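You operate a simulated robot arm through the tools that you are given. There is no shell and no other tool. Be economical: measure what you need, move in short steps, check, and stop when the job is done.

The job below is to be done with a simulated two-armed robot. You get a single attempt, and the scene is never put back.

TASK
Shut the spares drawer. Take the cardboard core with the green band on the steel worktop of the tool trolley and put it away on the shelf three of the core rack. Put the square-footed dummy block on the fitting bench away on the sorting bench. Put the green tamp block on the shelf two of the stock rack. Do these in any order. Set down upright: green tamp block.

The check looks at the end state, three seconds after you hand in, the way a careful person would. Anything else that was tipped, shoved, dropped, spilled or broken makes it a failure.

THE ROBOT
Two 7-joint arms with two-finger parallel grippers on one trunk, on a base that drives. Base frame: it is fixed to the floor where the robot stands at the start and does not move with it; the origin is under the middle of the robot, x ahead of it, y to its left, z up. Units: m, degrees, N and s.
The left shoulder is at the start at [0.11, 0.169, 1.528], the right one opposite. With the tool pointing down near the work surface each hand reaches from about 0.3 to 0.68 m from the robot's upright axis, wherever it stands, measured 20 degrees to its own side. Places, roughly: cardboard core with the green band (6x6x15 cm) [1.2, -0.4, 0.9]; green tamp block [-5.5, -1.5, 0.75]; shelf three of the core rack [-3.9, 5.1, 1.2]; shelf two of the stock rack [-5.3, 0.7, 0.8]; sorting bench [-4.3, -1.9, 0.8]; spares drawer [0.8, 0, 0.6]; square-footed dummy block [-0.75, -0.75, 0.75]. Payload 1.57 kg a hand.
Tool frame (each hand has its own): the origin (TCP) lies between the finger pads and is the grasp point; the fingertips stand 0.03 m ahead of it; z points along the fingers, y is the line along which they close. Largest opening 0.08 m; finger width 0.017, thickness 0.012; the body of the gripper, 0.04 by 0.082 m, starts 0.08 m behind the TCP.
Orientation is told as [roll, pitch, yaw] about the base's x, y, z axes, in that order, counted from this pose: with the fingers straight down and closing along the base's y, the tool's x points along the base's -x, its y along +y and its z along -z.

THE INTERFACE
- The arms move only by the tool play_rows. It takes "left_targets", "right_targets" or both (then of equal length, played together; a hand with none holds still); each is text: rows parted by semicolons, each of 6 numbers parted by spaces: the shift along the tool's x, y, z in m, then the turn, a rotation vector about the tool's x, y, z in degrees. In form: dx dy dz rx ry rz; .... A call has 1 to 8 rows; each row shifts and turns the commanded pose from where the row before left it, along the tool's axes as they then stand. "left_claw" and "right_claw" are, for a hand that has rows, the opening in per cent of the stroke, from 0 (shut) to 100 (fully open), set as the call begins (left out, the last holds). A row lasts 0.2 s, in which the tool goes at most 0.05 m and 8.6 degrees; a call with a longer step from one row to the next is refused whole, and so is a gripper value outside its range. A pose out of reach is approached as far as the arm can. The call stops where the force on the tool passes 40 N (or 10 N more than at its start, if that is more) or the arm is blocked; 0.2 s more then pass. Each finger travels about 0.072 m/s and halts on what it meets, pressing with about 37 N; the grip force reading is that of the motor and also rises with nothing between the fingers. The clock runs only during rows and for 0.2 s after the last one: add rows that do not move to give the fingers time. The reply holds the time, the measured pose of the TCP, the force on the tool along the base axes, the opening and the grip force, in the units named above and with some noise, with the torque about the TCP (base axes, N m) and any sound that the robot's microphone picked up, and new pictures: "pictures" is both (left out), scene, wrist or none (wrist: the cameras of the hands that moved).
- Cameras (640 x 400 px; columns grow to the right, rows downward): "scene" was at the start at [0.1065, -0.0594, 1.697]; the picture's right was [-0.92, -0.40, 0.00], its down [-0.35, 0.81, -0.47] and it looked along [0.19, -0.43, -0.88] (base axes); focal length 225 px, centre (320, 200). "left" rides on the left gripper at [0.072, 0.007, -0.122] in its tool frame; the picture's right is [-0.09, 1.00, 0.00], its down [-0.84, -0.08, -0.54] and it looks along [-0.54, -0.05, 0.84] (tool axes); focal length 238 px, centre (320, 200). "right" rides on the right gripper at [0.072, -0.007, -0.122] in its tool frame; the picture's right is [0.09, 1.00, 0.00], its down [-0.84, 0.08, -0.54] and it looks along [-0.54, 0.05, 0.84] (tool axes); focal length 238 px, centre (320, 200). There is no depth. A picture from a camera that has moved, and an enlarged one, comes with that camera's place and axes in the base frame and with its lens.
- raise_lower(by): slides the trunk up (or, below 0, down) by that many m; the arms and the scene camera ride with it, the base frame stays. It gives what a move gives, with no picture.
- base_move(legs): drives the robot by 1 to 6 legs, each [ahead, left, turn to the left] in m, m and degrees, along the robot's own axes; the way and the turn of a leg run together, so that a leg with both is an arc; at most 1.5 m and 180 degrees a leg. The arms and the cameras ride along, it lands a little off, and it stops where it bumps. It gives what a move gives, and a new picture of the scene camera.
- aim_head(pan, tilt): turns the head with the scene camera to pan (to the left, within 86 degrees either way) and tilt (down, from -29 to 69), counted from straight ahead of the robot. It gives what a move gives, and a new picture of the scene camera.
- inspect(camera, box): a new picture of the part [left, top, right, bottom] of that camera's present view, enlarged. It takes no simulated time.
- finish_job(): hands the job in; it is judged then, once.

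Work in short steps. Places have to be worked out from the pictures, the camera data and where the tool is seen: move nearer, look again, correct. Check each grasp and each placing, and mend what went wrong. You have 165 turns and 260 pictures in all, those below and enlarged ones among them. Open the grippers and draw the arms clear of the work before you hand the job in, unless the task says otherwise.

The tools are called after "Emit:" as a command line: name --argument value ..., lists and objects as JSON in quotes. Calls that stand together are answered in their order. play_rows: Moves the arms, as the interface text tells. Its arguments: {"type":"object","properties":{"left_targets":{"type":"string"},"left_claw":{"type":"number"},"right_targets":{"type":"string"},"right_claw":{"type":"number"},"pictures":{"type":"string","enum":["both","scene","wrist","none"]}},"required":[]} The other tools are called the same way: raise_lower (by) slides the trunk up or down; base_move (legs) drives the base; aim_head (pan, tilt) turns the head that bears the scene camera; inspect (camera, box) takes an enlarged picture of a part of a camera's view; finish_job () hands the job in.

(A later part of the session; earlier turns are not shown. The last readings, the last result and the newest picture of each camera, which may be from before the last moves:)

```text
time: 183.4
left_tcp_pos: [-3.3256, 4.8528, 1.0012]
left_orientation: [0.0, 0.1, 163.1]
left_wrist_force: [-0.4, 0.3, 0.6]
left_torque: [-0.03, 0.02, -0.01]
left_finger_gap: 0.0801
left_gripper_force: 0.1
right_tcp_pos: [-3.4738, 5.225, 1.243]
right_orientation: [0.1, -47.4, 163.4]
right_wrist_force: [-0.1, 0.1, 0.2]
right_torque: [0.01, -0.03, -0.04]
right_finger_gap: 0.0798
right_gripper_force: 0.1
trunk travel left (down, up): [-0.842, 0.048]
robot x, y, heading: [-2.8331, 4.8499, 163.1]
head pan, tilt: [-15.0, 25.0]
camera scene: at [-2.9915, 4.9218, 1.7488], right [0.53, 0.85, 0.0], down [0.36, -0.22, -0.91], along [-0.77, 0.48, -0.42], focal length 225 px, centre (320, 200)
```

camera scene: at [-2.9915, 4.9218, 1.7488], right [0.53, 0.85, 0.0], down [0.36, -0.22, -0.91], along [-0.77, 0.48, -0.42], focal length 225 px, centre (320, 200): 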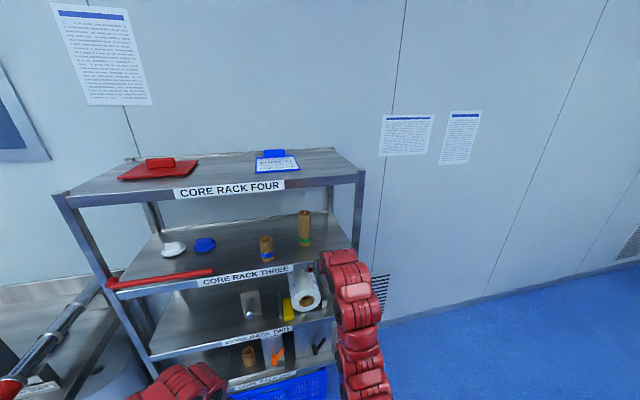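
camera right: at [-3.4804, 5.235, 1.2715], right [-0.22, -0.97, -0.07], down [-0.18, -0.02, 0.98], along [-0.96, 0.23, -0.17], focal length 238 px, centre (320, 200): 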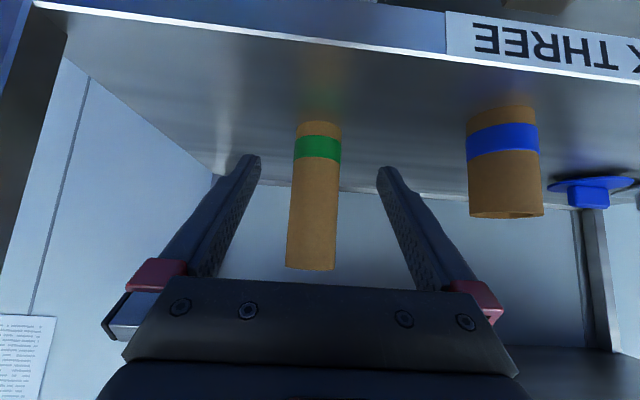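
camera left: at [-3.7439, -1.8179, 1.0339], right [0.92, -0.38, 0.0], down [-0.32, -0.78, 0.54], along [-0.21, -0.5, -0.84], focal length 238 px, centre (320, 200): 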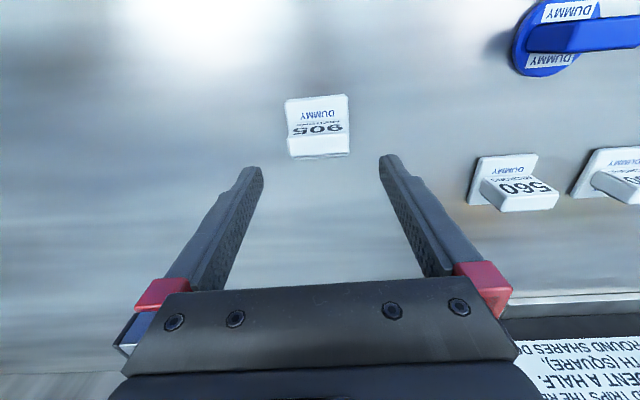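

The core stands beside the blue-band core on shelf three. Now I go back to the tamp block: left, turn to face south, and drive down the aisle.

Emit:
base_move --legs '[[-0.25, 0.75, 0], [0, 0, 90], [1.4, -0.15, 0]]'

Emit:
aim_head --pan 0 --tilt 25

```text
time: 198.1
left_tcp_pos: [-3.3417, 2.2607, 1.0019]
left_orientation: [0.0, 0.0, -106.2]
left_wrist_force: [-0.1, 0.1, -0.2]
left_torque: [0.02, -0.01, 0.03]
left_finger_gap: 0.08
left_gripper_force: 0.1
right_tcp_pos: [-3.7119, 2.1081, 1.2427]
right_orientation: [0.3, -47.4, -105.7]
right_wrist_force: [0.4, 0.0, 0.1]
right_torque: [-0.02, 0.01, 0.0]
right_finger_gap: 0.08
right_gripper_force: 0.0
trunk travel left (down, up): [-0.842, 0.048]
robot x, y, heading: [-3.3456, 2.7521, -106.1]
head pan, tilt: [-15.0, 25.0]
camera scene: at [-3.4145, 2.5948, 1.7492], right [-0.86, 0.52, 0.0], down [0.22, 0.36, -0.91], along [-0.47, -0.78, -0.42], focal length 225 px, centre (320, 200)
```

scene: 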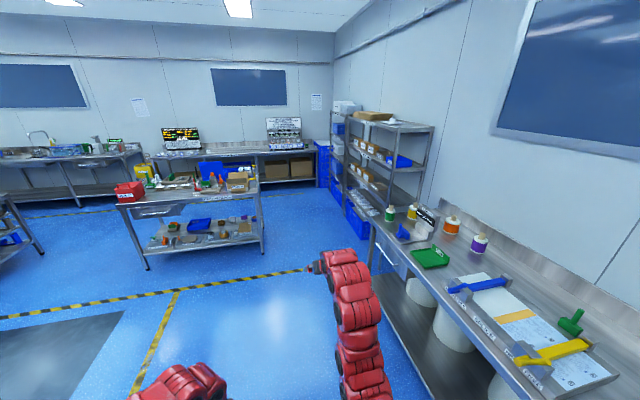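

```text
time: 198.9
left_tcp_pos: [-3.3407, 2.262, 1.002]
left_orientation: [0.1, 0.0, -105.9]
left_wrist_force: [-0.8, -0.6, -0.5]
left_torque: [0.01, -0.02, 0.0]
left_finger_gap: 0.0801
left_gripper_force: 0.1
right_tcp_pos: [-3.7117, 2.1089, 1.2436]
right_orientation: [0.2, -47.4, -105.8]
right_wrist_force: [0.1, -0.8, -0.1]
right_torque: [0.03, -0.01, 0.02]
right_finger_gap: 0.0798
right_gripper_force: 0.1
trunk travel left (down, up): [-0.842, 0.048]
robot x, y, heading: [-3.345, 2.7494, -106.1]
head pan, tilt: [0.0, 25.0]
camera scene: at [-3.3927, 2.5849, 1.7491], right [-0.96, 0.28, 0.0], down [0.12, 0.41, -0.91], along [-0.25, -0.87, -0.42], focal length 225 px, centre (320, 200)
```

scene: 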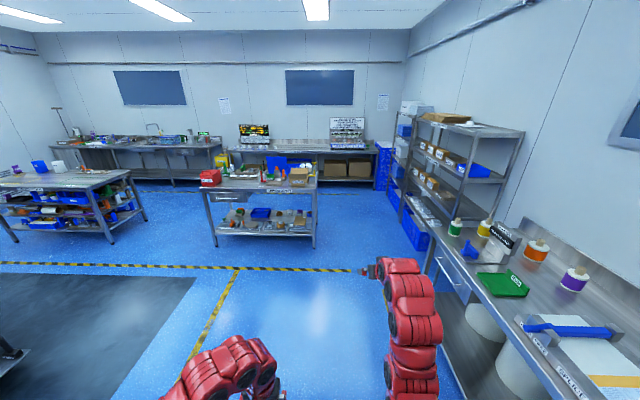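

Path is clear. I go down along the middle of the aisle to the sorting bench end.

Emit:
base_move --legs '[[0, 0, -2], [1.3, -0.3, 0], [1.2, -0.02, 0], [1.0, 0, 0]]'

Emit:
aim_head --pan -15 --tilt 40

```text
time: 216.5
left_tcp_pos: [-4.7673, -0.9754, 1.0013]
left_orientation: [0.0, 0.0, -108.8]
left_wrist_force: [-0.8, -0.3, -1.1]
left_torque: [0.0, -0.01, 0.0]
left_finger_gap: 0.0801
left_gripper_force: 0.1
right_tcp_pos: [-5.1454, -1.1124, 1.2438]
right_orientation: [0.1, -47.5, -108.5]
right_wrist_force: [0.0, 0.3, -1.3]
right_torque: [0.03, -0.01, 0.01]
right_finger_gap: 0.0801
right_gripper_force: 0.0
trunk travel left (down, up): [-0.842, 0.048]
robot x, y, heading: [-4.7489, -0.4886, -108.9]
head pan, tilt: [0.0, 25.0]
camera scene: at [-4.8045, -0.6497, 1.7492], right [-0.95, 0.32, 0.0], down [0.14, 0.4, -0.91], along [-0.29, -0.86, -0.42], focal length 225 px, centre (320, 200)
```

scene: 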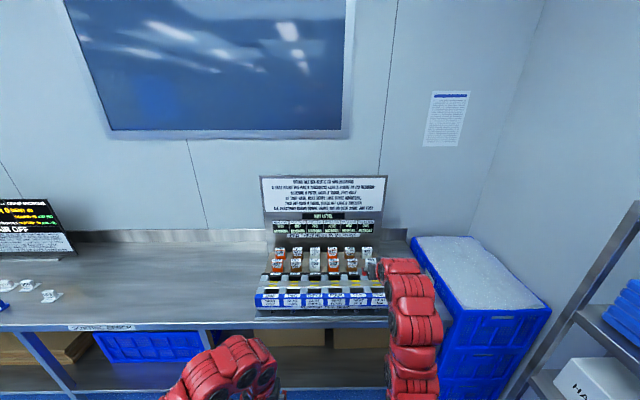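

```text
time: 217.3
left_tcp_pos: [-4.7684, -0.9739, 1.0026]
left_orientation: [0.1, -0.1, -108.7]
left_wrist_force: [0.1, -0.2, 0.0]
left_torque: [0.02, 0.01, -0.02]
left_finger_gap: 0.0799
left_gripper_force: 0.1
right_tcp_pos: [-5.1444, -1.1113, 1.2435]
right_orientation: [0.2, -47.5, -108.5]
right_wrist_force: [0.2, -0.3, 0.1]
right_torque: [0.0, -0.03, 0.02]
right_finger_gap: 0.08
right_gripper_force: 0.1
trunk travel left (down, up): [-0.842, 0.048]
robot x, y, heading: [-4.7512, -0.4855, -108.6]
head pan, tilt: [-15.0, 40.0]
camera scene: at [-4.8222, -0.6337, 1.7259], right [-0.83, 0.55, 0.0], down [0.36, 0.54, -0.77], along [-0.42, -0.64, -0.64], focal length 225 px, centre (320, 200)
```

scene: 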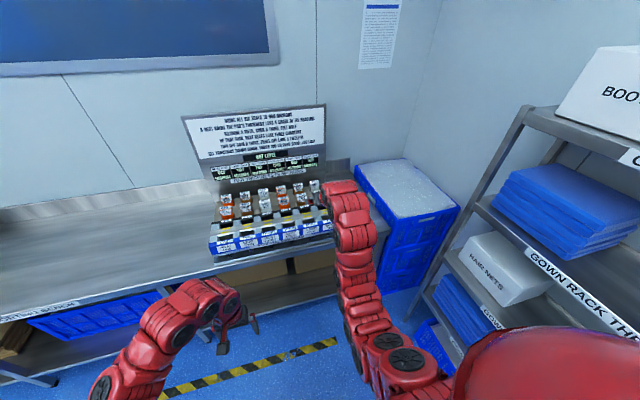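

The right arm hides the tamp block; I use the right wrist camera.

Emit:
inspect --camera "right" --box '[0, 0, 640, 400]'

```text
1.00 times, centred on (320, 200) of right (not enlarged: the box is as wide or as high as the picture)
camera zoom: at [-5.1073, -0.9784, 1.2717], right [0.96, -0.25, -0.07], down [0.02, -0.18, 0.98], along [-0.26, -0.95, -0.17], focal length 238 px, centre (320, 200)
```

zoom: 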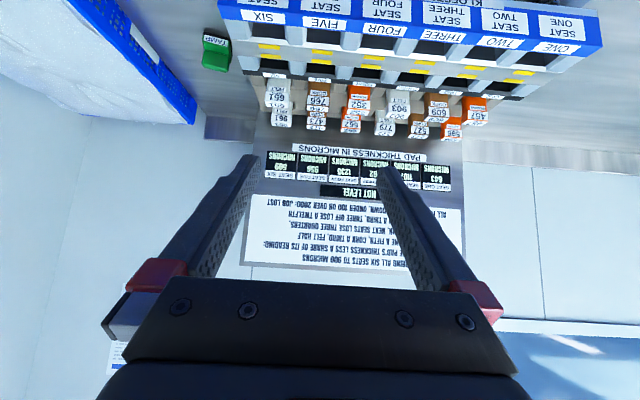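

Emit:
inspect --camera "right" --box '[160, 0, 320, 100]'

```text
4.00 times, centred on (240, 50) of right
camera zoom: at [-5.1073, -0.9784, 1.2717], right [0.96, -0.25, -0.07], down [0.02, -0.18, 0.98], along [-0.26, -0.95, -0.17], focal length 953 px, centre (640, 800)
```

zoom: 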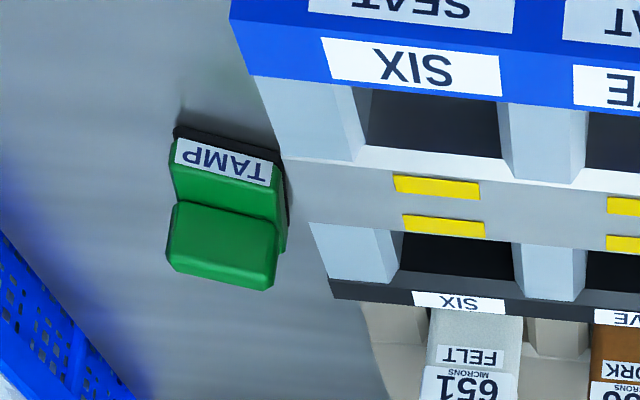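

The block labelled TAMP stands almost touching the fixture's right side. I make the right hand vertical and tuck the left hand farther back/left before approaching.

Emit:
play_rows --left_targets "0 0.04 0 0 0 0;0 0.04 0 0 0 0;0 0.04 0 0 0 0;0 0.04 0 0 0 0;0.03 0.03 -0.01 0 0 0;0.03 0.03 -0.01 0 0 0;0.03 0 -0.01 0 0 0;0 0 0 0 0 0" --right_targets "0 0 0 0 7.9 0;0 0 0 0 7.9 0;0 0 0 0 7.9 0;0 0 0 0 7.9 0;0 0 0 0 7.9 0;0 0 0 0 7.9 0;0 0 0 0 0 0;0 0 0 0 0 0" --pictures "scene"

```text
time: 219.1
left_tcp_pos: [-4.5315, -0.9599, 1.0321]
left_orientation: [0.1, 0.0, -108.7]
left_wrist_force: [-0.6, 0.1, 0.2]
left_torque: [0.0, 0.0, -0.02]
left_finger_gap: 0.0801
left_gripper_force: 0.1
right_tcp_pos: [-5.1448, -1.1104, 1.2427]
right_orientation: [0.1, -0.1, -108.3]
right_wrist_force: [-0.1, 0.1, 0.1]
right_torque: [0.0, 0.02, 0.02]
right_finger_gap: 0.0802
right_gripper_force: 0.1
right hand out of reach, approached as far as the arm can: row 1
trunk travel left (down, up): [-0.842, 0.048]
robot x, y, heading: [-4.7503, -0.4858, -108.7]
head pan, tilt: [-15.0, 40.0]
camera scene: at [-4.8231, -0.6337, 1.7257], right [-0.83, 0.55, 0.0], down [0.36, 0.54, -0.77], along [-0.42, -0.64, -0.64], focal length 225 px, centre (320, 200)
```

scene: 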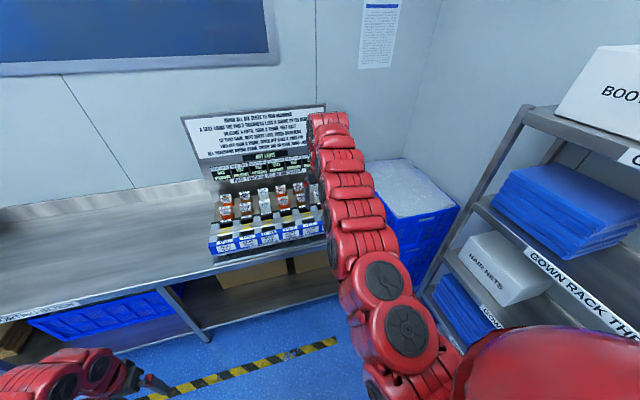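

Emit:
base_move --legs '[[0.0, -0.22, 0], [0.28, 0, 0]]'

Emit:
inspect --camera "right" --box '[0, 0, 640, 400]'

```text
time: 222.3
left_tcp_pos: [-4.8282, -1.155, 1.0314]
left_orientation: [-0.1, 0.1, -108.7]
left_wrist_force: [0.2, -0.7, -0.1]
left_torque: [-0.02, 0.03, -0.01]
left_finger_gap: 0.0798
left_gripper_force: 0.0
right_tcp_pos: [-5.4415, -1.3055, 1.2451]
right_orientation: [0.1, -0.3, -108.3]
right_wrist_force: [-0.4, -0.4, -0.3]
right_torque: [-0.03, 0.0, 0.03]
right_finger_gap: 0.08
right_gripper_force: 0.1
trunk travel left (down, up): [-0.842, 0.048]
robot x, y, heading: [-5.0501, -0.6819, -108.7]
head pan, tilt: [-15.0, 40.0]
camera scene: at [-5.119, -0.8273, 1.726], right [-0.83, 0.55, 0.0], down [0.36, 0.53, -0.77], along [-0.43, -0.64, -0.64], focal length 225 px, centre (320, 200)
```

scene: 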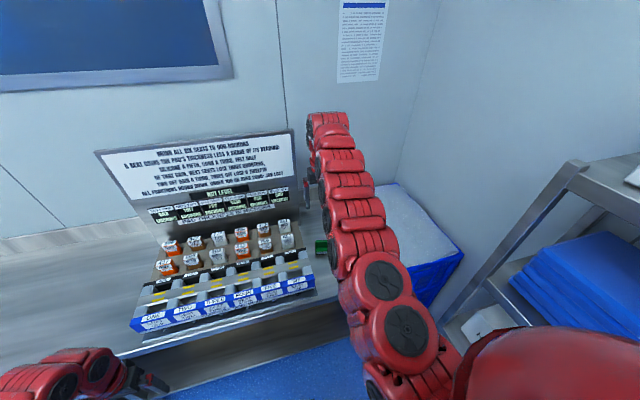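

```text
1.00 times, centred on (320, 200) of right (not enlarged: the box is as wide or as high as the picture)
camera zoom: at [-5.4255, -1.2349, 1.365], right [0.97, -0.23, 0.0], down [-0.19, -0.82, 0.54], along [-0.12, -0.53, -0.84], focal length 238 px, centre (320, 200)
```

zoom: 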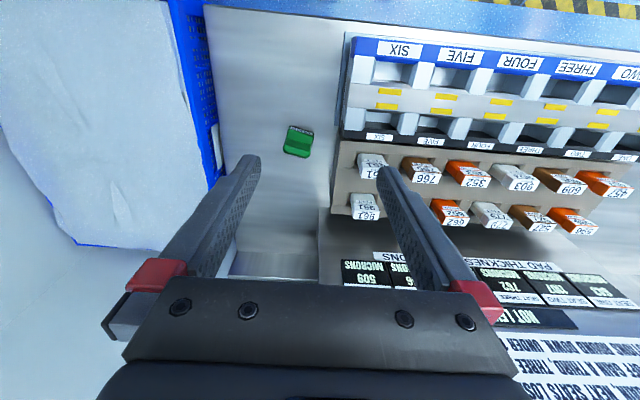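

There is actually ~5 cm gap to the fixture. I'll use a pitched lateral grasp as with the core: lower trunk 0.15 and pitch the right hand.

Emit:
raise_lower --by -0.15

Emit:
play_rows --right_targets "0 0 0 0 -8 0;0 0 0 0 -8 0;0 0 0 0 -8 0;0 0 0 0 -8 0;0 0 0 0 -8 0;0 0 0 0 -8 0;0 0 0 0 0 0" --pictures "wrist"

```text
time: 224.1
left_tcp_pos: [-4.8284, -1.1547, 0.8825]
left_orientation: [0.0, 0.0, -108.7]
left_wrist_force: [0.1, 0.9, -0.5]
left_torque: [-0.03, -0.01, -0.01]
left_finger_gap: 0.0801
left_gripper_force: 0.0
right_tcp_pos: [-5.4435, -1.3068, 1.094]
right_orientation: [0.2, 0.0, -108.3]
right_wrist_force: [0.0, 0.0, -0.2]
right_torque: [-0.02, -0.02, 0.0]
right_finger_gap: 0.0803
right_gripper_force: 0.1
trunk travel left (down, up): [-0.692, 0.198]
robot x, y, heading: [-5.0476, -0.68, -108.5]
head pan, tilt: [-15.0, 40.0]
```

```text
time: 225.7
left_tcp_pos: [-4.8297, -1.155, 0.8818]
left_orientation: [0.1, 0.0, -108.7]
left_wrist_force: [0.2, -0.9, -0.3]
left_torque: [-0.03, -0.02, -0.01]
left_finger_gap: 0.08
left_gripper_force: 0.0
right_tcp_pos: [-5.4624, -1.3114, 1.1055]
right_orientation: [1.6, -42.5, -111.4]
right_wrist_force: [-0.5, -0.4, 0.8]
right_torque: [0.03, -0.01, 0.01]
right_finger_gap: 0.0804
right_gripper_force: 0.0
right hand out of reach, approached as far as the arm can: row 3, 4
trunk travel left (down, up): [-0.692, 0.198]
robot x, y, heading: [-5.0473, -0.6832, -108.8]
head pan, tilt: [-15.0, 40.0]
camera right: at [-5.4216, -1.1833, 1.1449], right [0.96, -0.28, -0.04], down [-0.03, -0.25, 0.97], along [-0.28, -0.93, -0.25], focal length 238 px, centre (320, 200)
```

right: 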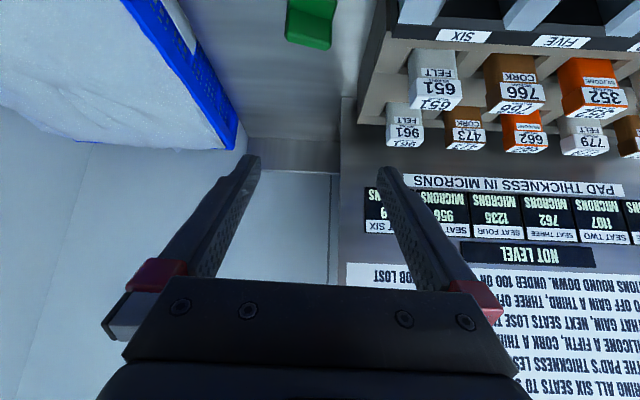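

I back off and lower the hand to get the block in view.

Emit:
play_rows --right_targets "0.04 0 0.009 0 0 0;0.04 0 0.009 0 0 0;0.04 0 0.009 0 0 0;0 0 0 0 -5.5 0;0 0 0 0 0 0" --pictures "wrist"

```text
time: 226.9
left_tcp_pos: [-4.8273, -1.1553, 0.8813]
left_orientation: [0.0, 0.1, -108.8]
left_wrist_force: [0.2, 0.2, 0.9]
left_torque: [-0.02, -0.04, 0.04]
left_finger_gap: 0.0799
left_gripper_force: 0.0
right_tcp_pos: [-5.4357, -1.2466, 1.0046]
right_orientation: [1.7, -48.1, -111.7]
right_wrist_force: [0.1, 0.4, -0.2]
right_torque: [0.0, 0.0, -0.03]
right_finger_gap: 0.0799
right_gripper_force: 0.1
trunk travel left (down, up): [-0.692, 0.198]
robot x, y, heading: [-5.045, -0.6823, -108.6]
head pan, tilt: [-15.0, 40.0]
camera right: at [-5.3933, -1.1158, 1.0305], right [0.96, -0.29, -0.05], down [0.0, -0.17, 0.99], along [-0.29, -0.94, -0.16], focal length 238 px, centre (320, 200)
```

right: 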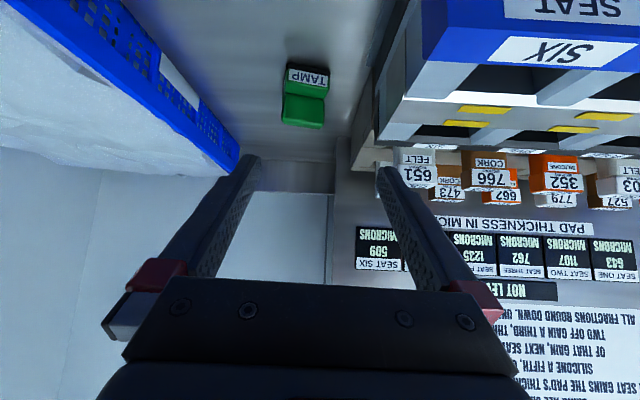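

Block centre ≈(-5.518, -1.413), nearly aligned with the tool. I move to a pre-grasp point in front of it.

Emit:
play_rows --right_targets "0.0075 -0.004 0.0403 1.6 0 0;0.0075 -0.004 0.0403 0 0 0;0.0075 -0.004 0.0403 0 0 0;0.0075 -0.004 0.0403 0 0 0;0 0 0 0 0 0" --pictures "wrist"

```text
time: 228.1
left_tcp_pos: [-4.8279, -1.1552, 0.8824]
left_orientation: [0.0, -0.1, -108.6]
left_wrist_force: [0.6, 0.7, 0.0]
left_torque: [-0.02, 0.01, -0.01]
left_finger_gap: 0.08
left_gripper_force: 0.0
right_tcp_pos: [-5.4871, -1.3353, 0.8734]
right_orientation: [0.0, -48.1, -111.7]
right_wrist_force: [0.0, 0.1, 0.2]
right_torque: [0.02, 0.0, -0.01]
right_finger_gap: 0.08
right_gripper_force: 0.0
trunk travel left (down, up): [-0.692, 0.198]
robot x, y, heading: [-5.0473, -0.6809, -108.6]
head pan, tilt: [-15.0, 40.0]
camera right: at [-5.4407, -1.2046, 0.9006], right [0.95, -0.31, -0.07], down [0.01, -0.17, 0.98], along [-0.32, -0.94, -0.16], focal length 238 px, centre (320, 200)
```

right: 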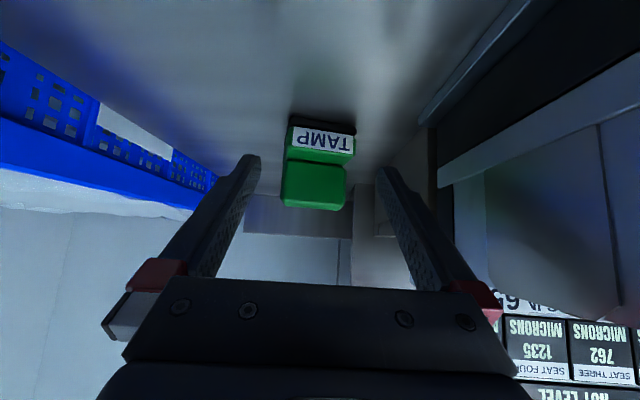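

Aligned. I advance to straddle the block.

Emit:
play_rows --right_targets "-0.0103 0 0.0289 0 0 0;-0.0103 0 0.0289 0 0 0;-0.0103 0 0.0289 0 0 0;0 0 0 0 0 0" --pictures "wrist"

```text
time: 229.1
left_tcp_pos: [-4.8295, -1.155, 0.8826]
left_orientation: [0.0, 0.0, -108.7]
left_wrist_force: [0.4, 0.1, 0.1]
left_torque: [0.0, 0.04, 0.01]
left_finger_gap: 0.0803
left_gripper_force: 0.0
right_tcp_pos: [-5.5175, -1.4137, 0.8396]
right_orientation: [0.0, -48.1, -111.6]
right_wrist_force: [-0.5, 0.6, -0.6]
right_torque: [-0.04, -0.02, -0.04]
right_finger_gap: 0.0798
right_gripper_force: 0.1
trunk travel left (down, up): [-0.692, 0.198]
robot x, y, heading: [-5.0463, -0.6804, -108.8]
head pan, tilt: [-15.0, 40.0]
camera right: at [-5.4716, -1.283, 0.8665], right [0.95, -0.31, -0.07], down [0.01, -0.17, 0.98], along [-0.32, -0.94, -0.16], focal length 238 px, centre (320, 200)
```

right: 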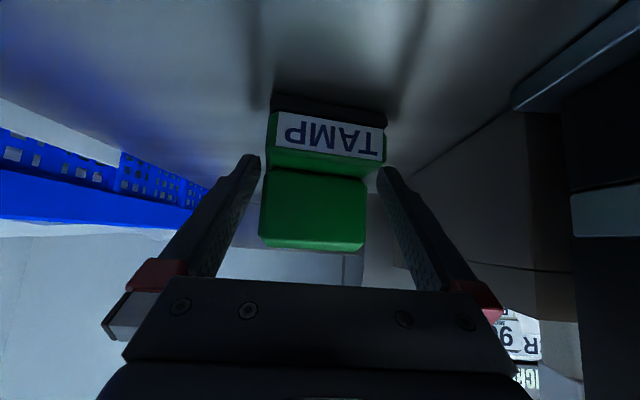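

Block is between the fingers; close.

Emit:
play_rows --right_targets "-0.004 0 0.0045 0 0 0;0 0 0 0 0 0;0 0 0 0 0 0;0 0 0 0 0 0" --right_claw 0 --pictures "wrist"

```text
time: 230.1
left_tcp_pos: [-4.8284, -1.1555, 0.8823]
left_orientation: [0.1, 0.0, -108.8]
left_wrist_force: [0.4, -1.0, -0.6]
left_torque: [0.0, -0.01, -0.01]
left_finger_gap: 0.08
left_gripper_force: 0.2
right_tcp_pos: [-5.5198, -1.4185, 0.8391]
right_orientation: [0.2, -48.1, -111.6]
right_wrist_force: [0.3, 0.9, 0.2]
right_torque: [-0.01, 0.03, -0.02]
right_finger_gap: 0.0653
right_gripper_force: 37.1
trunk travel left (down, up): [-0.692, 0.198]
robot x, y, heading: [-5.0447, -0.6799, -108.6]
head pan, tilt: [-15.0, 40.0]
camera right: at [-5.474, -1.2889, 0.8659], right [0.95, -0.31, -0.07], down [0.01, -0.17, 0.98], along [-0.32, -0.94, -0.16], focal length 238 px, centre (320, 200)
```

right: 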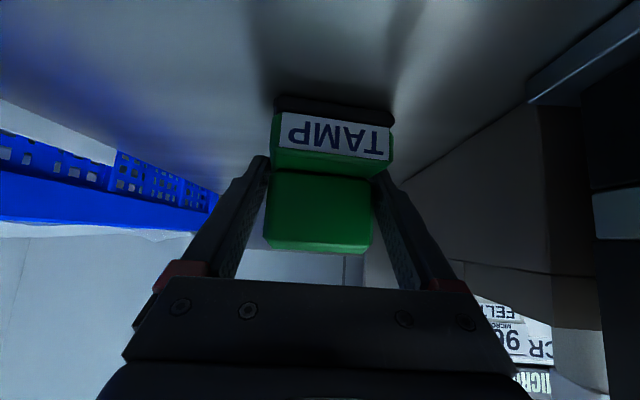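

Gripped at 65 mm. Lift 5 cm and check.

Emit:
play_rows --right_targets "-0.0186 0 -0.0167 0 0 0;-0.0186 0 -0.0167 0 0 0;0 0 0 0 0 0" --pictures "wrist"

```text
time: 230.9
left_tcp_pos: [-4.8282, -1.1558, 0.8825]
left_orientation: [0.1, 0.0, -108.7]
left_wrist_force: [-0.3, 0.5, 0.1]
left_torque: [0.03, -0.02, 0.03]
left_finger_gap: 0.0802
left_gripper_force: 0.1
right_tcp_pos: [-5.5199, -1.4199, 0.8875]
right_orientation: [0.1, -48.0, -111.7]
right_wrist_force: [0.0, 0.2, -2.3]
right_torque: [-0.01, -0.02, -0.03]
right_finger_gap: 0.0652
right_gripper_force: 36.4
trunk travel left (down, up): [-0.692, 0.198]
robot x, y, heading: [-5.0492, -0.6783, -108.7]
head pan, tilt: [-15.0, 40.0]
camera right: at [-5.4743, -1.2892, 0.9154], right [0.95, -0.31, -0.07], down [0.01, -0.17, 0.98], along [-0.32, -0.94, -0.16], focal length 238 px, centre (320, 200)
```

right: 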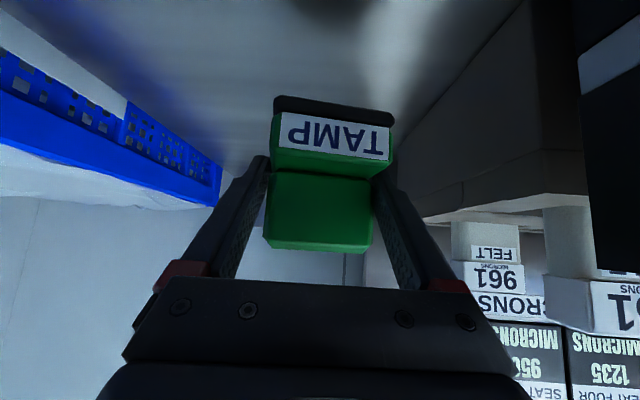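

Held well. I raise, back off left, retract the hand, and turn to face west toward the stock rack.

Emit:
raise_lower --by 0.16

Emit:
base_move --legs '[[-0.35, 0.0, 0], [0, 0.3, 0]]'

Emit:
play_rows --right_targets "0.0268 0 -0.0297 0 0 0;0.0268 0 -0.0297 0 0 0;0.0268 0 -0.0297 0 0 0;0.0268 0 -0.0297 0 0 0;0.0268 0 -0.0297 0 0 0;0.0268 0 -0.0297 0 0 0;0 0 0 0 0 0" --pictures "wrist"

```text
time: 232.7
left_tcp_pos: [-4.8281, -1.1558, 1.0416]
left_orientation: [0.0, 0.1, -108.7]
left_wrist_force: [0.8, -0.2, 0.0]
left_torque: [0.05, 0.02, 0.04]
left_finger_gap: 0.0799
left_gripper_force: 0.0
right_tcp_pos: [-5.5191, -1.4202, 1.0481]
right_orientation: [0.1, -48.0, -111.7]
right_wrist_force: [0.3, 0.7, -2.6]
right_torque: [0.0, -0.02, 0.01]
right_finger_gap: 0.0649
right_gripper_force: 36.9
trunk travel left (down, up): [-0.852, 0.038]
robot x, y, heading: [-5.0451, -0.6807, -108.8]
head pan, tilt: [-15.0, 40.0]
```

```text
time: 236.6
left_tcp_pos: [-4.4309, -0.9161, 1.0425]
left_orientation: [0.0, 0.0, -108.7]
left_wrist_force: [0.0, 0.0, 1.1]
left_torque: [0.02, 0.03, 0.0]
left_finger_gap: 0.0798
left_gripper_force: 0.0
right_tcp_pos: [-5.1225, -1.1823, 1.049]
right_orientation: [0.2, -48.1, -111.7]
right_wrist_force: [0.8, -0.8, -2.4]
right_torque: [-0.01, -0.01, -0.02]
right_finger_gap: 0.0643
right_gripper_force: 37.4
trunk travel left (down, up): [-0.852, 0.038]
robot x, y, heading: [-4.6497, -0.446, -108.5]
head pan, tilt: [-15.0, 40.0]
camera scene: at [-4.7226, -0.591, 1.7357], right [-0.83, 0.55, 0.0], down [0.36, 0.54, -0.77], along [-0.42, -0.64, -0.64], focal length 225 px, centre (320, 200)
```

scene: 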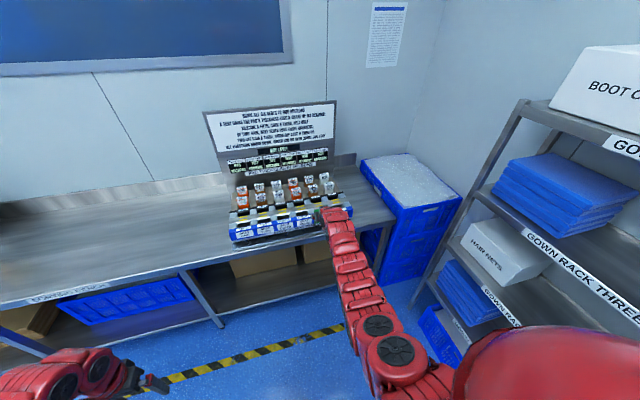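

```text
time: 238.2
left_tcp_pos: [-4.4297, -0.9169, 1.041]
left_orientation: [-0.1, 0.0, -108.7]
left_wrist_force: [-0.8, -1.7, -0.1]
left_torque: [0.02, 0.0, 0.01]
left_finger_gap: 0.08
left_gripper_force: 0.0
right_tcp_pos: [-5.0333, -0.9592, 1.048]
right_orientation: [0.0, -48.0, -111.7]
right_wrist_force: [-0.9, 0.3, -1.9]
right_torque: [-0.02, 0.0, 0.01]
right_finger_gap: 0.0641
right_gripper_force: 36.6
trunk travel left (down, up): [-0.852, 0.038]
robot x, y, heading: [-4.6521, -0.4425, -108.8]
head pan, tilt: [-15.0, 40.0]
camera right: at [-4.9883, -0.8279, 1.0751], right [0.95, -0.31, -0.07], down [0.01, -0.17, 0.98], along [-0.32, -0.93, -0.16], focal length 238 px, centre (320, 200)
```

right: 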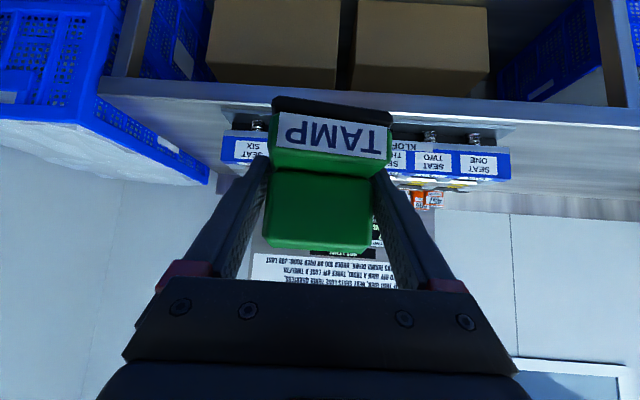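

Now turn right 90° to face the racks.

Emit:
base_move --legs '[[0, 0, -89]]'

Emit:
aim_head --pan -40 --tilt 30

```text
time: 242.4
left_tcp_pos: [-5.12, -0.6633, 1.0431]
left_orientation: [0.0, 0.0, 161.4]
left_wrist_force: [-0.9, 0.7, 0.4]
left_torque: [0.01, -0.01, -0.01]
left_finger_gap: 0.08
left_gripper_force: 0.1
right_tcp_pos: [-5.1652, -0.0602, 1.0478]
right_orientation: [0.2, -48.0, 158.4]
right_wrist_force: [0.4, 0.6, -2.0]
right_torque: [0.01, 0.01, 0.03]
right_finger_gap: 0.0636
right_gripper_force: 37.5
trunk travel left (down, up): [-0.852, 0.038]
robot x, y, heading: [-4.6479, -0.4424, 161.4]
head pan, tilt: [-15.0, 40.0]
camera scene: at [-4.7957, -0.3716, 1.7358], right [0.55, 0.83, 0.0], down [0.54, -0.35, -0.77], along [-0.64, 0.42, -0.64], focal length 225 px, centre (320, 200)
```

scene: 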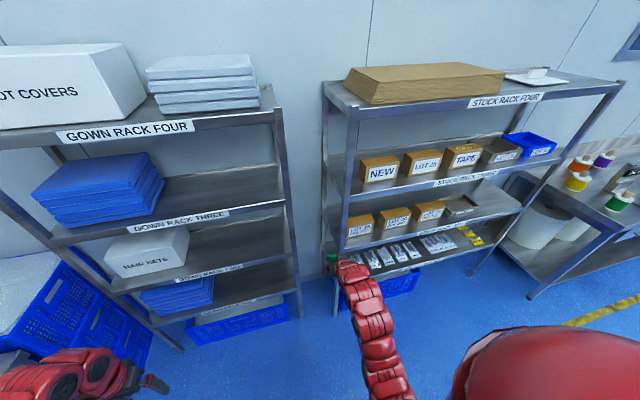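

```text
time: 243.3
left_tcp_pos: [-5.1221, -0.6638, 1.0426]
left_orientation: [0.0, 0.0, 161.4]
left_wrist_force: [-0.6, 0.3, 1.2]
left_torque: [-0.01, 0.0, 0.02]
left_finger_gap: 0.0798
left_gripper_force: 0.0
right_tcp_pos: [-5.1633, -0.0611, 1.049]
right_orientation: [0.1, -48.0, 158.5]
right_wrist_force: [0.3, 0.8, -2.5]
right_torque: [0.01, -0.03, -0.01]
right_finger_gap: 0.0632
right_gripper_force: 36.9
trunk travel left (down, up): [-0.852, 0.038]
robot x, y, heading: [-4.6463, -0.4388, 161.5]
head pan, tilt: [-40.0, 30.0]
camera scene: at [-4.7721, -0.3416, 1.7511], right [0.85, 0.52, 0.0], down [0.26, -0.43, -0.87], along [-0.45, 0.74, -0.5], focal length 225 px, centre (320, 200)
```

scene: 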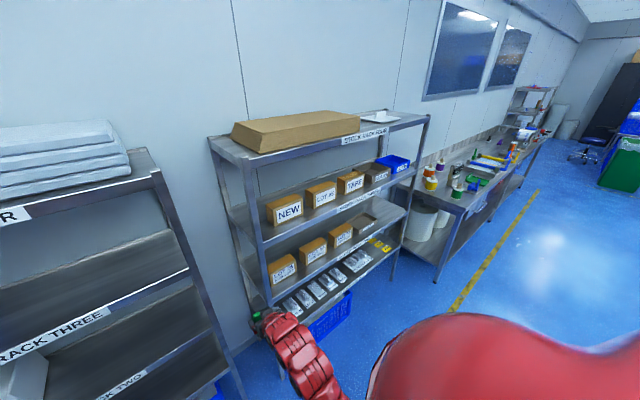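

Emit:
inspect --camera "scene" --box '[200, 110, 440, 310]'

```text
2.00 times, centred on (320, 210) of scene
camera zoom: at [-4.7721, -0.3416, 1.7511], right [0.85, 0.52, 0.0], down [0.26, -0.43, -0.87], along [-0.45, 0.74, -0.5], focal length 449 px, centre (320, 180)
```

zoom: 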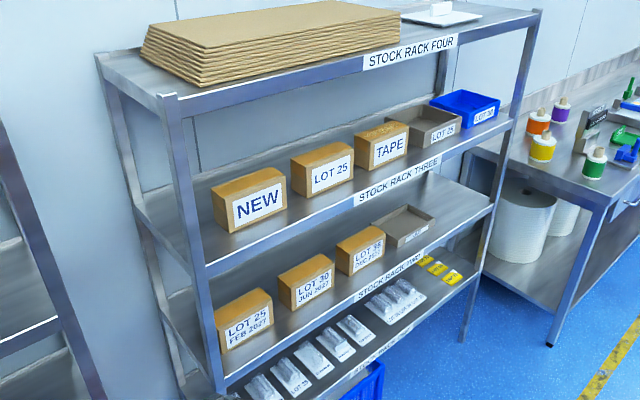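

Free space is at the right end of shelf two (between tray and post). I check clearance to the cart on my right-rear before strafing north.

Emit:
aim_head --pan -86 --tilt 50

Emit:
play_rows --left_targets "0.03 0 0 0 0 0;0.03 0 0 0 0 0;0.03 0 0 0 0 0;0 0 0 0 0 0" --right_targets "0.0201 0 -0.0223 0 0 0;0.0201 0 -0.0223 0 0 0;0 0 0 0 0 0;0 0 0 0 0 0" --pictures "none"

```text
time: 244.5
left_tcp_pos: [-5.1218, -0.6637, 1.0414]
left_orientation: [-0.1, -0.1, 161.5]
left_wrist_force: [0.8, -0.8, 1.5]
left_torque: [0.02, 0.01, -0.03]
left_finger_gap: 0.0799
left_gripper_force: 0.1
right_tcp_pos: [-5.1654, -0.0603, 1.0494]
right_orientation: [0.1, -48.0, 158.4]
right_wrist_force: [-0.8, 0.3, -1.8]
right_torque: [-0.03, -0.01, 0.02]
right_finger_gap: 0.063
right_gripper_force: 36.9
trunk travel left (down, up): [-0.852, 0.038]
robot x, y, heading: [-4.6495, -0.4418, 161.4]
head pan, tilt: [-85.9, 50.0]
camera scene: at [-4.7057, -0.3439, 1.7217], right [0.97, -0.25, 0.0], down [-0.19, -0.74, -0.64], along [0.16, 0.62, -0.77], focal length 225 px, centre (320, 200)
```

scene: 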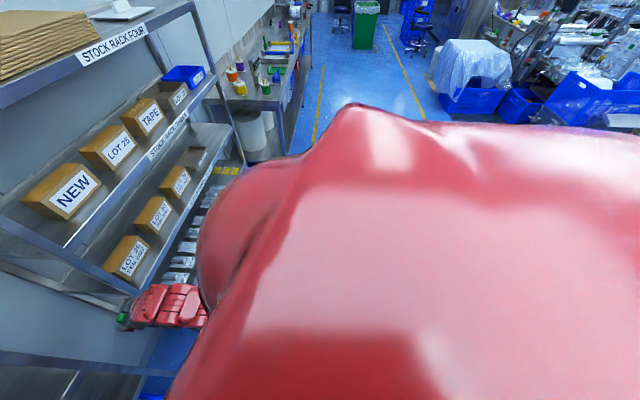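

```text
time: 245.5
left_tcp_pos: [-5.0824, -0.6768, 1.0433]
left_orientation: [0.1, 0.0, 161.6]
left_wrist_force: [0.7, 0.5, -0.3]
left_torque: [0.0, 0.03, 0.02]
left_finger_gap: 0.0801
left_gripper_force: 0.0
left hand out of reach, approached as far as the arm can: row 2, 3
right_tcp_pos: [-5.1113, -0.0827, 1.0455]
right_orientation: [0.1, -48.1, 158.5]
right_wrist_force: [0.4, -0.1, -1.9]
right_torque: [0.01, 0.01, 0.02]
right_finger_gap: 0.0631
right_gripper_force: 37.4
right hand out of reach, approached as far as the arm can: row 2
trunk travel left (down, up): [-0.852, 0.038]
robot x, y, heading: [-4.6473, -0.4428, 161.4]
head pan, tilt: [-85.9, 50.0]
```

Hand retracted. I step forward 0.07 and strafe right along the rack.

Emit:
base_move --legs '[[0.07, 0, 0.5], [0, -0.6, 0], [0, -0.5, 0]]'

Emit:
aim_head --pan -20 --tilt 40

```text
time: 252.0
left_tcp_pos: [-4.8073, 0.3837, 1.0428]
left_orientation: [-0.1, 0.1, 162.1]
left_wrist_force: [0.2, 0.9, 0.6]
left_torque: [-0.01, 0.03, 0.0]
left_finger_gap: 0.08
left_gripper_force: 0.2
right_tcp_pos: [-4.8427, 0.9796, 1.0452]
right_orientation: [0.0, -48.0, 159.2]
right_wrist_force: [0.0, 0.1, -1.7]
right_torque: [-0.01, -0.03, 0.01]
right_finger_gap: 0.0622
right_gripper_force: 37.2
trunk travel left (down, up): [-0.852, 0.038]
robot x, y, heading: [-4.3731, 0.6202, 162.2]
head pan, tilt: [-85.9, 50.0]
camera scene: at [-4.4337, 0.7205, 1.7217], right [0.97, -0.24, 0.0], down [-0.18, -0.74, -0.64], along [0.15, 0.62, -0.77], focal length 225 px, centre (320, 200)
```

scene: 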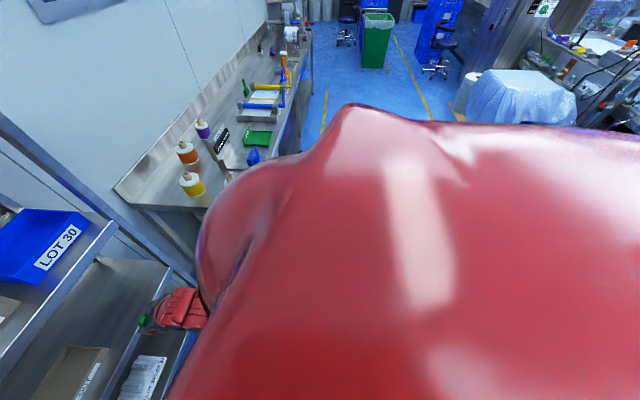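

```text
time: 253.4
left_tcp_pos: [-4.8074, 0.3845, 1.0439]
left_orientation: [0.0, 0.1, 162.1]
left_wrist_force: [0.0, -0.2, 0.3]
left_torque: [-0.03, 0.02, -0.03]
left_finger_gap: 0.0799
left_gripper_force: 0.1
right_tcp_pos: [-4.8425, 0.9789, 1.0464]
right_orientation: [0.2, -47.9, 159.2]
right_wrist_force: [-0.4, -0.4, -2.9]
right_torque: [-0.01, 0.0, -0.02]
right_finger_gap: 0.0621
right_gripper_force: 36.9
trunk travel left (down, up): [-0.852, 0.038]
robot x, y, heading: [-4.371, 0.6239, 162.1]
head pan, tilt: [-20.0, 40.0]
camera scene: at [-4.5189, 0.6984, 1.7358], right [0.61, 0.79, 0.0], down [0.51, -0.39, -0.77], along [-0.6, 0.47, -0.64], focal length 225 px, centre (320, 200)
```

scene: 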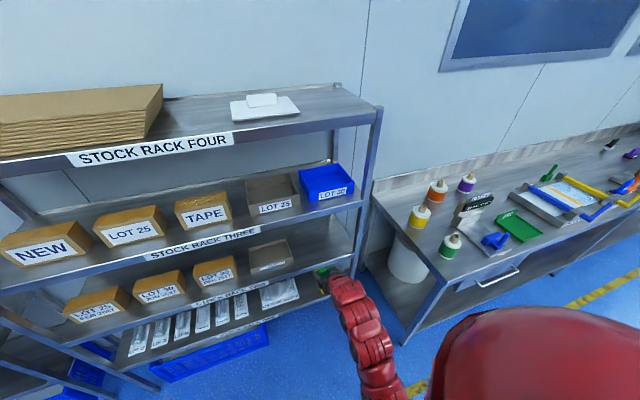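

I lower the trunk so the block is just above shelf two level and view from the wrist.

Emit:
raise_lower --by -0.15

Emit:
inspect --camera "right" --box '[0, 0, 640, 400]'

Emit:
inspect --camera "scene" --box '[160, 100, 420, 300]'

```text
time: 255.1
left_tcp_pos: [-4.8075, 0.3846, 0.8926]
left_orientation: [-0.1, 0.2, 162.1]
left_wrist_force: [-0.3, 0.2, -0.5]
left_torque: [-0.02, 0.03, 0.01]
left_finger_gap: 0.08
left_gripper_force: 0.0
right_tcp_pos: [-4.8423, 0.979, 0.8966]
right_orientation: [0.0, -48.0, 159.2]
right_wrist_force: [-0.5, 0.5, -2.0]
right_torque: [-0.03, 0.01, 0.0]
right_finger_gap: 0.062
right_gripper_force: 36.8
trunk travel left (down, up): [-0.702, 0.188]
robot x, y, heading: [-4.3781, 0.6212, 162.3]
head pan, tilt: [-20.0, 40.0]
```

```text
1.00 times, centred on (320, 200) of right (not enlarged: the box is as wide or as high as the picture)
camera zoom: at [-4.7092, 0.9359, 0.9227], right [-0.29, -0.95, -0.07], down [-0.17, -0.02, 0.98], along [-0.94, 0.3, -0.16], focal length 238 px, centre (320, 200)
```

zoom: 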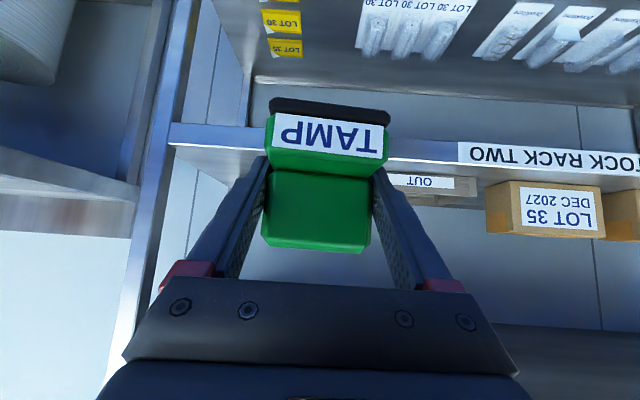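

```text
2.00 times, centred on (290, 200) of scene
camera zoom: at [-4.5188, 0.6983, 1.5859], right [0.61, 0.79, 0.0], down [0.51, -0.39, -0.77], along [-0.6, 0.47, -0.64], focal length 449 px, centre (380, 200)
```

zoom: 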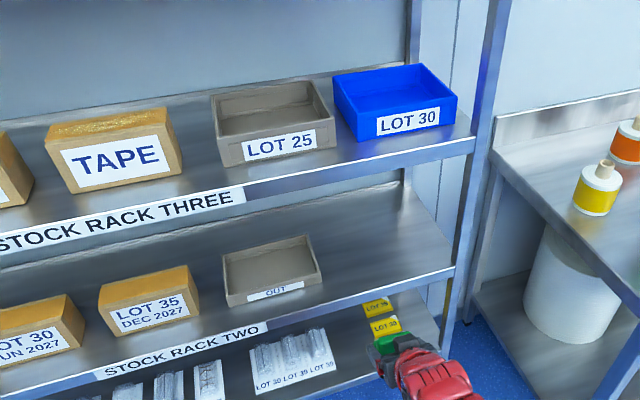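

Shelf two top ≈0.81, free from room-b -0.62 to -0.36. I shift right 0.085, then forward 0.15.

Emit:
base_move --legs '[[0, -0.085, 0], [0.15, 0, 0]]'

Emit:
inspect --camera "right" --box '[0, 0, 640, 400]'

```text
time: 257.2
left_tcp_pos: [-4.9228, 0.5109, 0.893]
left_orientation: [0.0, 0.1, 162.1]
left_wrist_force: [0.6, 0.6, 0.2]
left_torque: [0.0, -0.02, 0.02]
left_finger_gap: 0.0799
left_gripper_force: 0.0
right_tcp_pos: [-4.9563, 1.1064, 0.8955]
right_orientation: [0.2, -47.9, 159.1]
right_wrist_force: [0.2, 0.3, -1.4]
right_torque: [0.02, -0.02, -0.03]
right_finger_gap: 0.0621
right_gripper_force: 37.1
trunk travel left (down, up): [-0.702, 0.188]
robot x, y, heading: [-4.4906, 0.7484, 162.0]
head pan, tilt: [-20.0, 40.0]
camera scene: at [-4.6334, 0.8244, 1.5858], right [0.61, 0.79, 0.0], down [0.51, -0.4, -0.77], along [-0.6, 0.47, -0.64], focal length 225 px, centre (320, 200)
```

scene: 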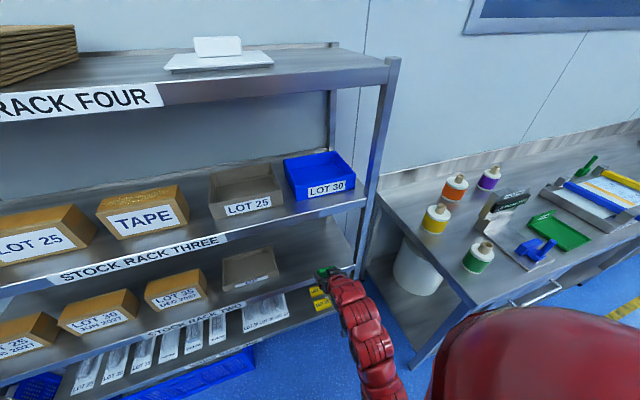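

```text
1.00 times, centred on (320, 200) of right (not enlarged: the box is as wide or as high as the picture)
camera zoom: at [-4.8232, 1.0622, 0.9225], right [-0.3, -0.95, -0.07], down [-0.17, -0.02, 0.98], along [-0.94, 0.3, -0.16], focal length 238 px, centre (320, 200)
```

zoom: 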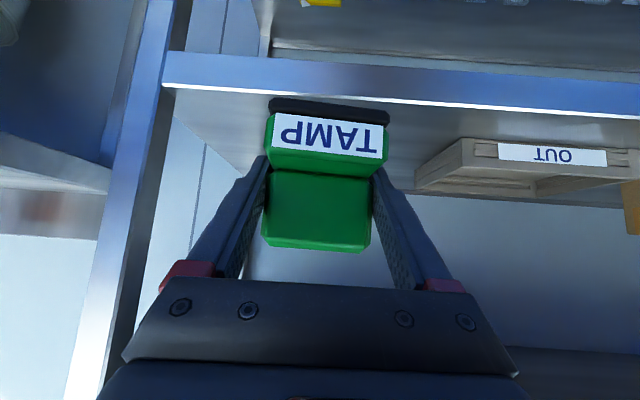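

Good. Arm forward 0.12 m onto the shelf.

Emit:
play_rows --right_targets "-0.0201 0 0.0223 0 0 0;-0.0201 0 0.0223 0 0 0;-0.0201 0 0.0223 0 0 0;-0.0201 0 0.0223 0 0 0;0 0 0 0 0 0" --pictures "both"

```text
time: 258.4
left_tcp_pos: [-4.9215, 0.5106, 0.8933]
left_orientation: [-0.1, 0.0, 162.2]
left_wrist_force: [0.5, -0.8, -0.2]
left_torque: [0.0, 0.01, 0.03]
left_finger_gap: 0.0796
left_gripper_force: 0.1
right_tcp_pos: [-5.0692, 1.1491, 0.8957]
right_orientation: [0.1, -48.0, 159.2]
right_wrist_force: [0.2, -0.4, -1.9]
right_torque: [-0.06, 0.0, 0.0]
right_finger_gap: 0.0621
right_gripper_force: 37.3
trunk travel left (down, up): [-0.702, 0.188]
robot x, y, heading: [-4.4927, 0.7473, 162.3]
head pan, tilt: [-20.0, 40.0]
camera scene: at [-4.6323, 0.8242, 1.5859], right [0.61, 0.79, 0.0], down [0.51, -0.39, -0.77], along [-0.6, 0.47, -0.64], focal length 225 px, centre (320, 200)
camera right: at [-4.9353, 1.1056, 0.9221], right [-0.3, -0.95, -0.07], down [-0.17, -0.02, 0.98], along [-0.94, 0.3, -0.16], focal length 238 px, centre (320, 200)
```

scene: 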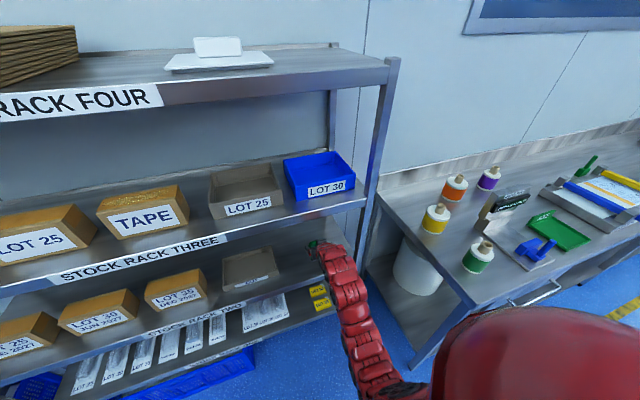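
right: 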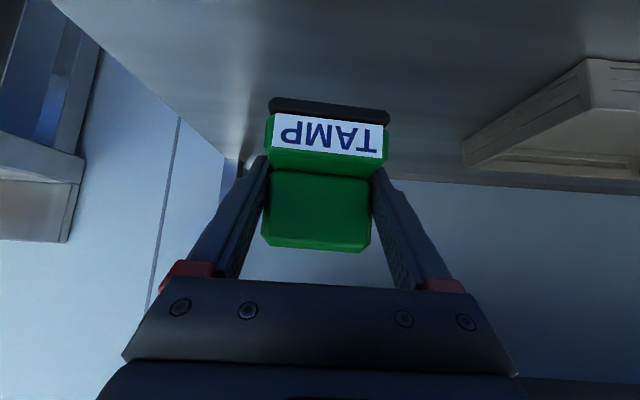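

Over the shelf, clear of the tray. Lower in small steps until contact.

Emit:
play_rows --right_targets "0.0074 0 0.0067 0 0 0;0.0074 0 0.0067 0 0 0;0.0037 0 0.0033 0 0 0;0 0 0 0 0 0" --pictures "none"

Emit:
play_rows --right_targets "0.003 0 0.0027 0 0 0;0.003 0 0.0027 0 0 0;0 0 0 0 0 0" --pictures "none"

```text
time: 259.4
left_tcp_pos: [-4.9226, 0.5098, 0.8927]
left_orientation: [0.0, 0.1, 162.2]
left_wrist_force: [0.7, -0.1, -0.1]
left_torque: [-0.01, -0.03, -0.04]
left_finger_gap: 0.08
left_gripper_force: 0.1
right_tcp_pos: [-5.0679, 1.149, 0.87]
right_orientation: [0.1, -48.0, 159.1]
right_wrist_force: [-0.3, -0.7, -2.9]
right_torque: [-0.02, 0.01, 0.01]
right_finger_gap: 0.0622
right_gripper_force: 36.9
trunk travel left (down, up): [-0.702, 0.188]
robot x, y, heading: [-4.4902, 0.7491, 162.1]
head pan, tilt: [-20.0, 40.0]
```

```text
time: 260.2
left_tcp_pos: [-4.9219, 0.5106, 0.8927]
left_orientation: [0.0, 0.1, 162.1]
left_wrist_force: [-0.3, -0.5, -0.3]
left_torque: [0.01, -0.01, -0.01]
left_finger_gap: 0.0798
left_gripper_force: 0.2
right_tcp_pos: [-5.0682, 1.1474, 0.8629]
right_orientation: [0.1, -48.0, 159.1]
right_wrist_force: [0.1, -0.2, -1.0]
right_torque: [0.02, -0.03, 0.02]
right_finger_gap: 0.0618
right_gripper_force: 36.9
trunk travel left (down, up): [-0.702, 0.188]
robot x, y, heading: [-4.49, 0.7447, 162.0]
head pan, tilt: [-20.0, 40.0]
```

Emit:
play_rows --right_targets "0.003 0 0.0027 0 0 0;0.003 0 0.0027 0 0 0;0.003 0 0.0027 0 0 0;0 0 0 0 0 0" --pictures "wrist"

```text
time: 261.2
left_tcp_pos: [-4.9226, 0.5108, 0.8925]
left_orientation: [0.0, 0.1, 162.1]
left_wrist_force: [-0.3, 0.3, -0.6]
left_torque: [0.01, 0.0, -0.01]
left_finger_gap: 0.08
left_gripper_force: 0.1
right_tcp_pos: [-5.0677, 1.1479, 0.8516]
right_orientation: [0.1, -48.0, 159.1]
right_wrist_force: [-0.1, 0.2, -2.5]
right_torque: [-0.02, 0.01, 0.0]
right_finger_gap: 0.0616
right_gripper_force: 36.7
trunk travel left (down, up): [-0.702, 0.188]
robot x, y, heading: [-4.4884, 0.7481, 162.1]
head pan, tilt: [-20.0, 40.0]
camera right: at [-4.9352, 1.1049, 0.8775], right [-0.3, -0.95, -0.07], down [-0.17, -0.02, 0.98], along [-0.94, 0.3, -0.16], focal length 238 px, centre (320, 200)
```

right: 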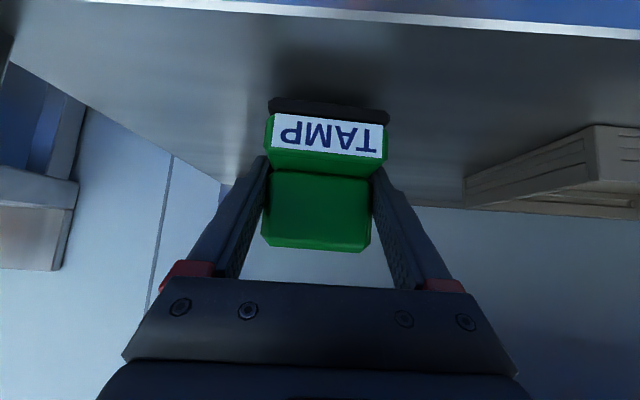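

Near contact (expected TCP ≈0.845). I continue in 2.5 mm steps.

Emit:
play_rows --right_targets "0.0019 0 0.0017 0 0 0;0.0019 0 0.0017 0 0 0;0.0019 0 0.0017 0 0 0;0 0 0 0 0 0" --pictures "none"

Emit:
play_rows --right_targets "0.0019 0 0.0017 0 0 0;0.0019 0 0.0017 0 0 0;0 0 0 0 0 0" --pictures "none"

```text
time: 262.2
left_tcp_pos: [-4.9216, 0.5105, 0.892]
left_orientation: [0.0, 0.1, 162.2]
left_wrist_force: [-0.2, -0.2, 0.4]
left_torque: [0.0, 0.02, -0.06]
left_finger_gap: 0.0799
left_gripper_force: 0.0
right_tcp_pos: [-5.0681, 1.1487, 0.843]
right_orientation: [0.2, -48.0, 159.0]
right_wrist_force: [-0.3, -0.5, -1.5]
right_torque: [-0.04, 0.02, -0.01]
right_finger_gap: 0.0618
right_gripper_force: 36.7
trunk travel left (down, up): [-0.702, 0.188]
robot x, y, heading: [-4.4879, 0.7455, 162.2]
head pan, tilt: [-20.0, 40.0]
```

```text
time: 263.0
left_tcp_pos: [-4.9211, 0.5108, 0.8942]
left_orientation: [0.0, 0.1, 162.1]
left_wrist_force: [0.1, 0.1, 0.6]
left_torque: [0.01, 0.02, -0.02]
left_finger_gap: 0.0802
left_gripper_force: 0.0
right_tcp_pos: [-5.0677, 1.1493, 0.8407]
right_orientation: [0.1, -48.3, 159.2]
right_wrist_force: [-1.2, 1.4, 12.3]
right_torque: [0.28, -0.46, 0.06]
right_finger_gap: 0.062
right_gripper_force: 37.6
trunk travel left (down, up): [-0.702, 0.188]
robot x, y, heading: [-4.4893, 0.7463, 162.0]
head pan, tilt: [-20.0, 40.0]
```

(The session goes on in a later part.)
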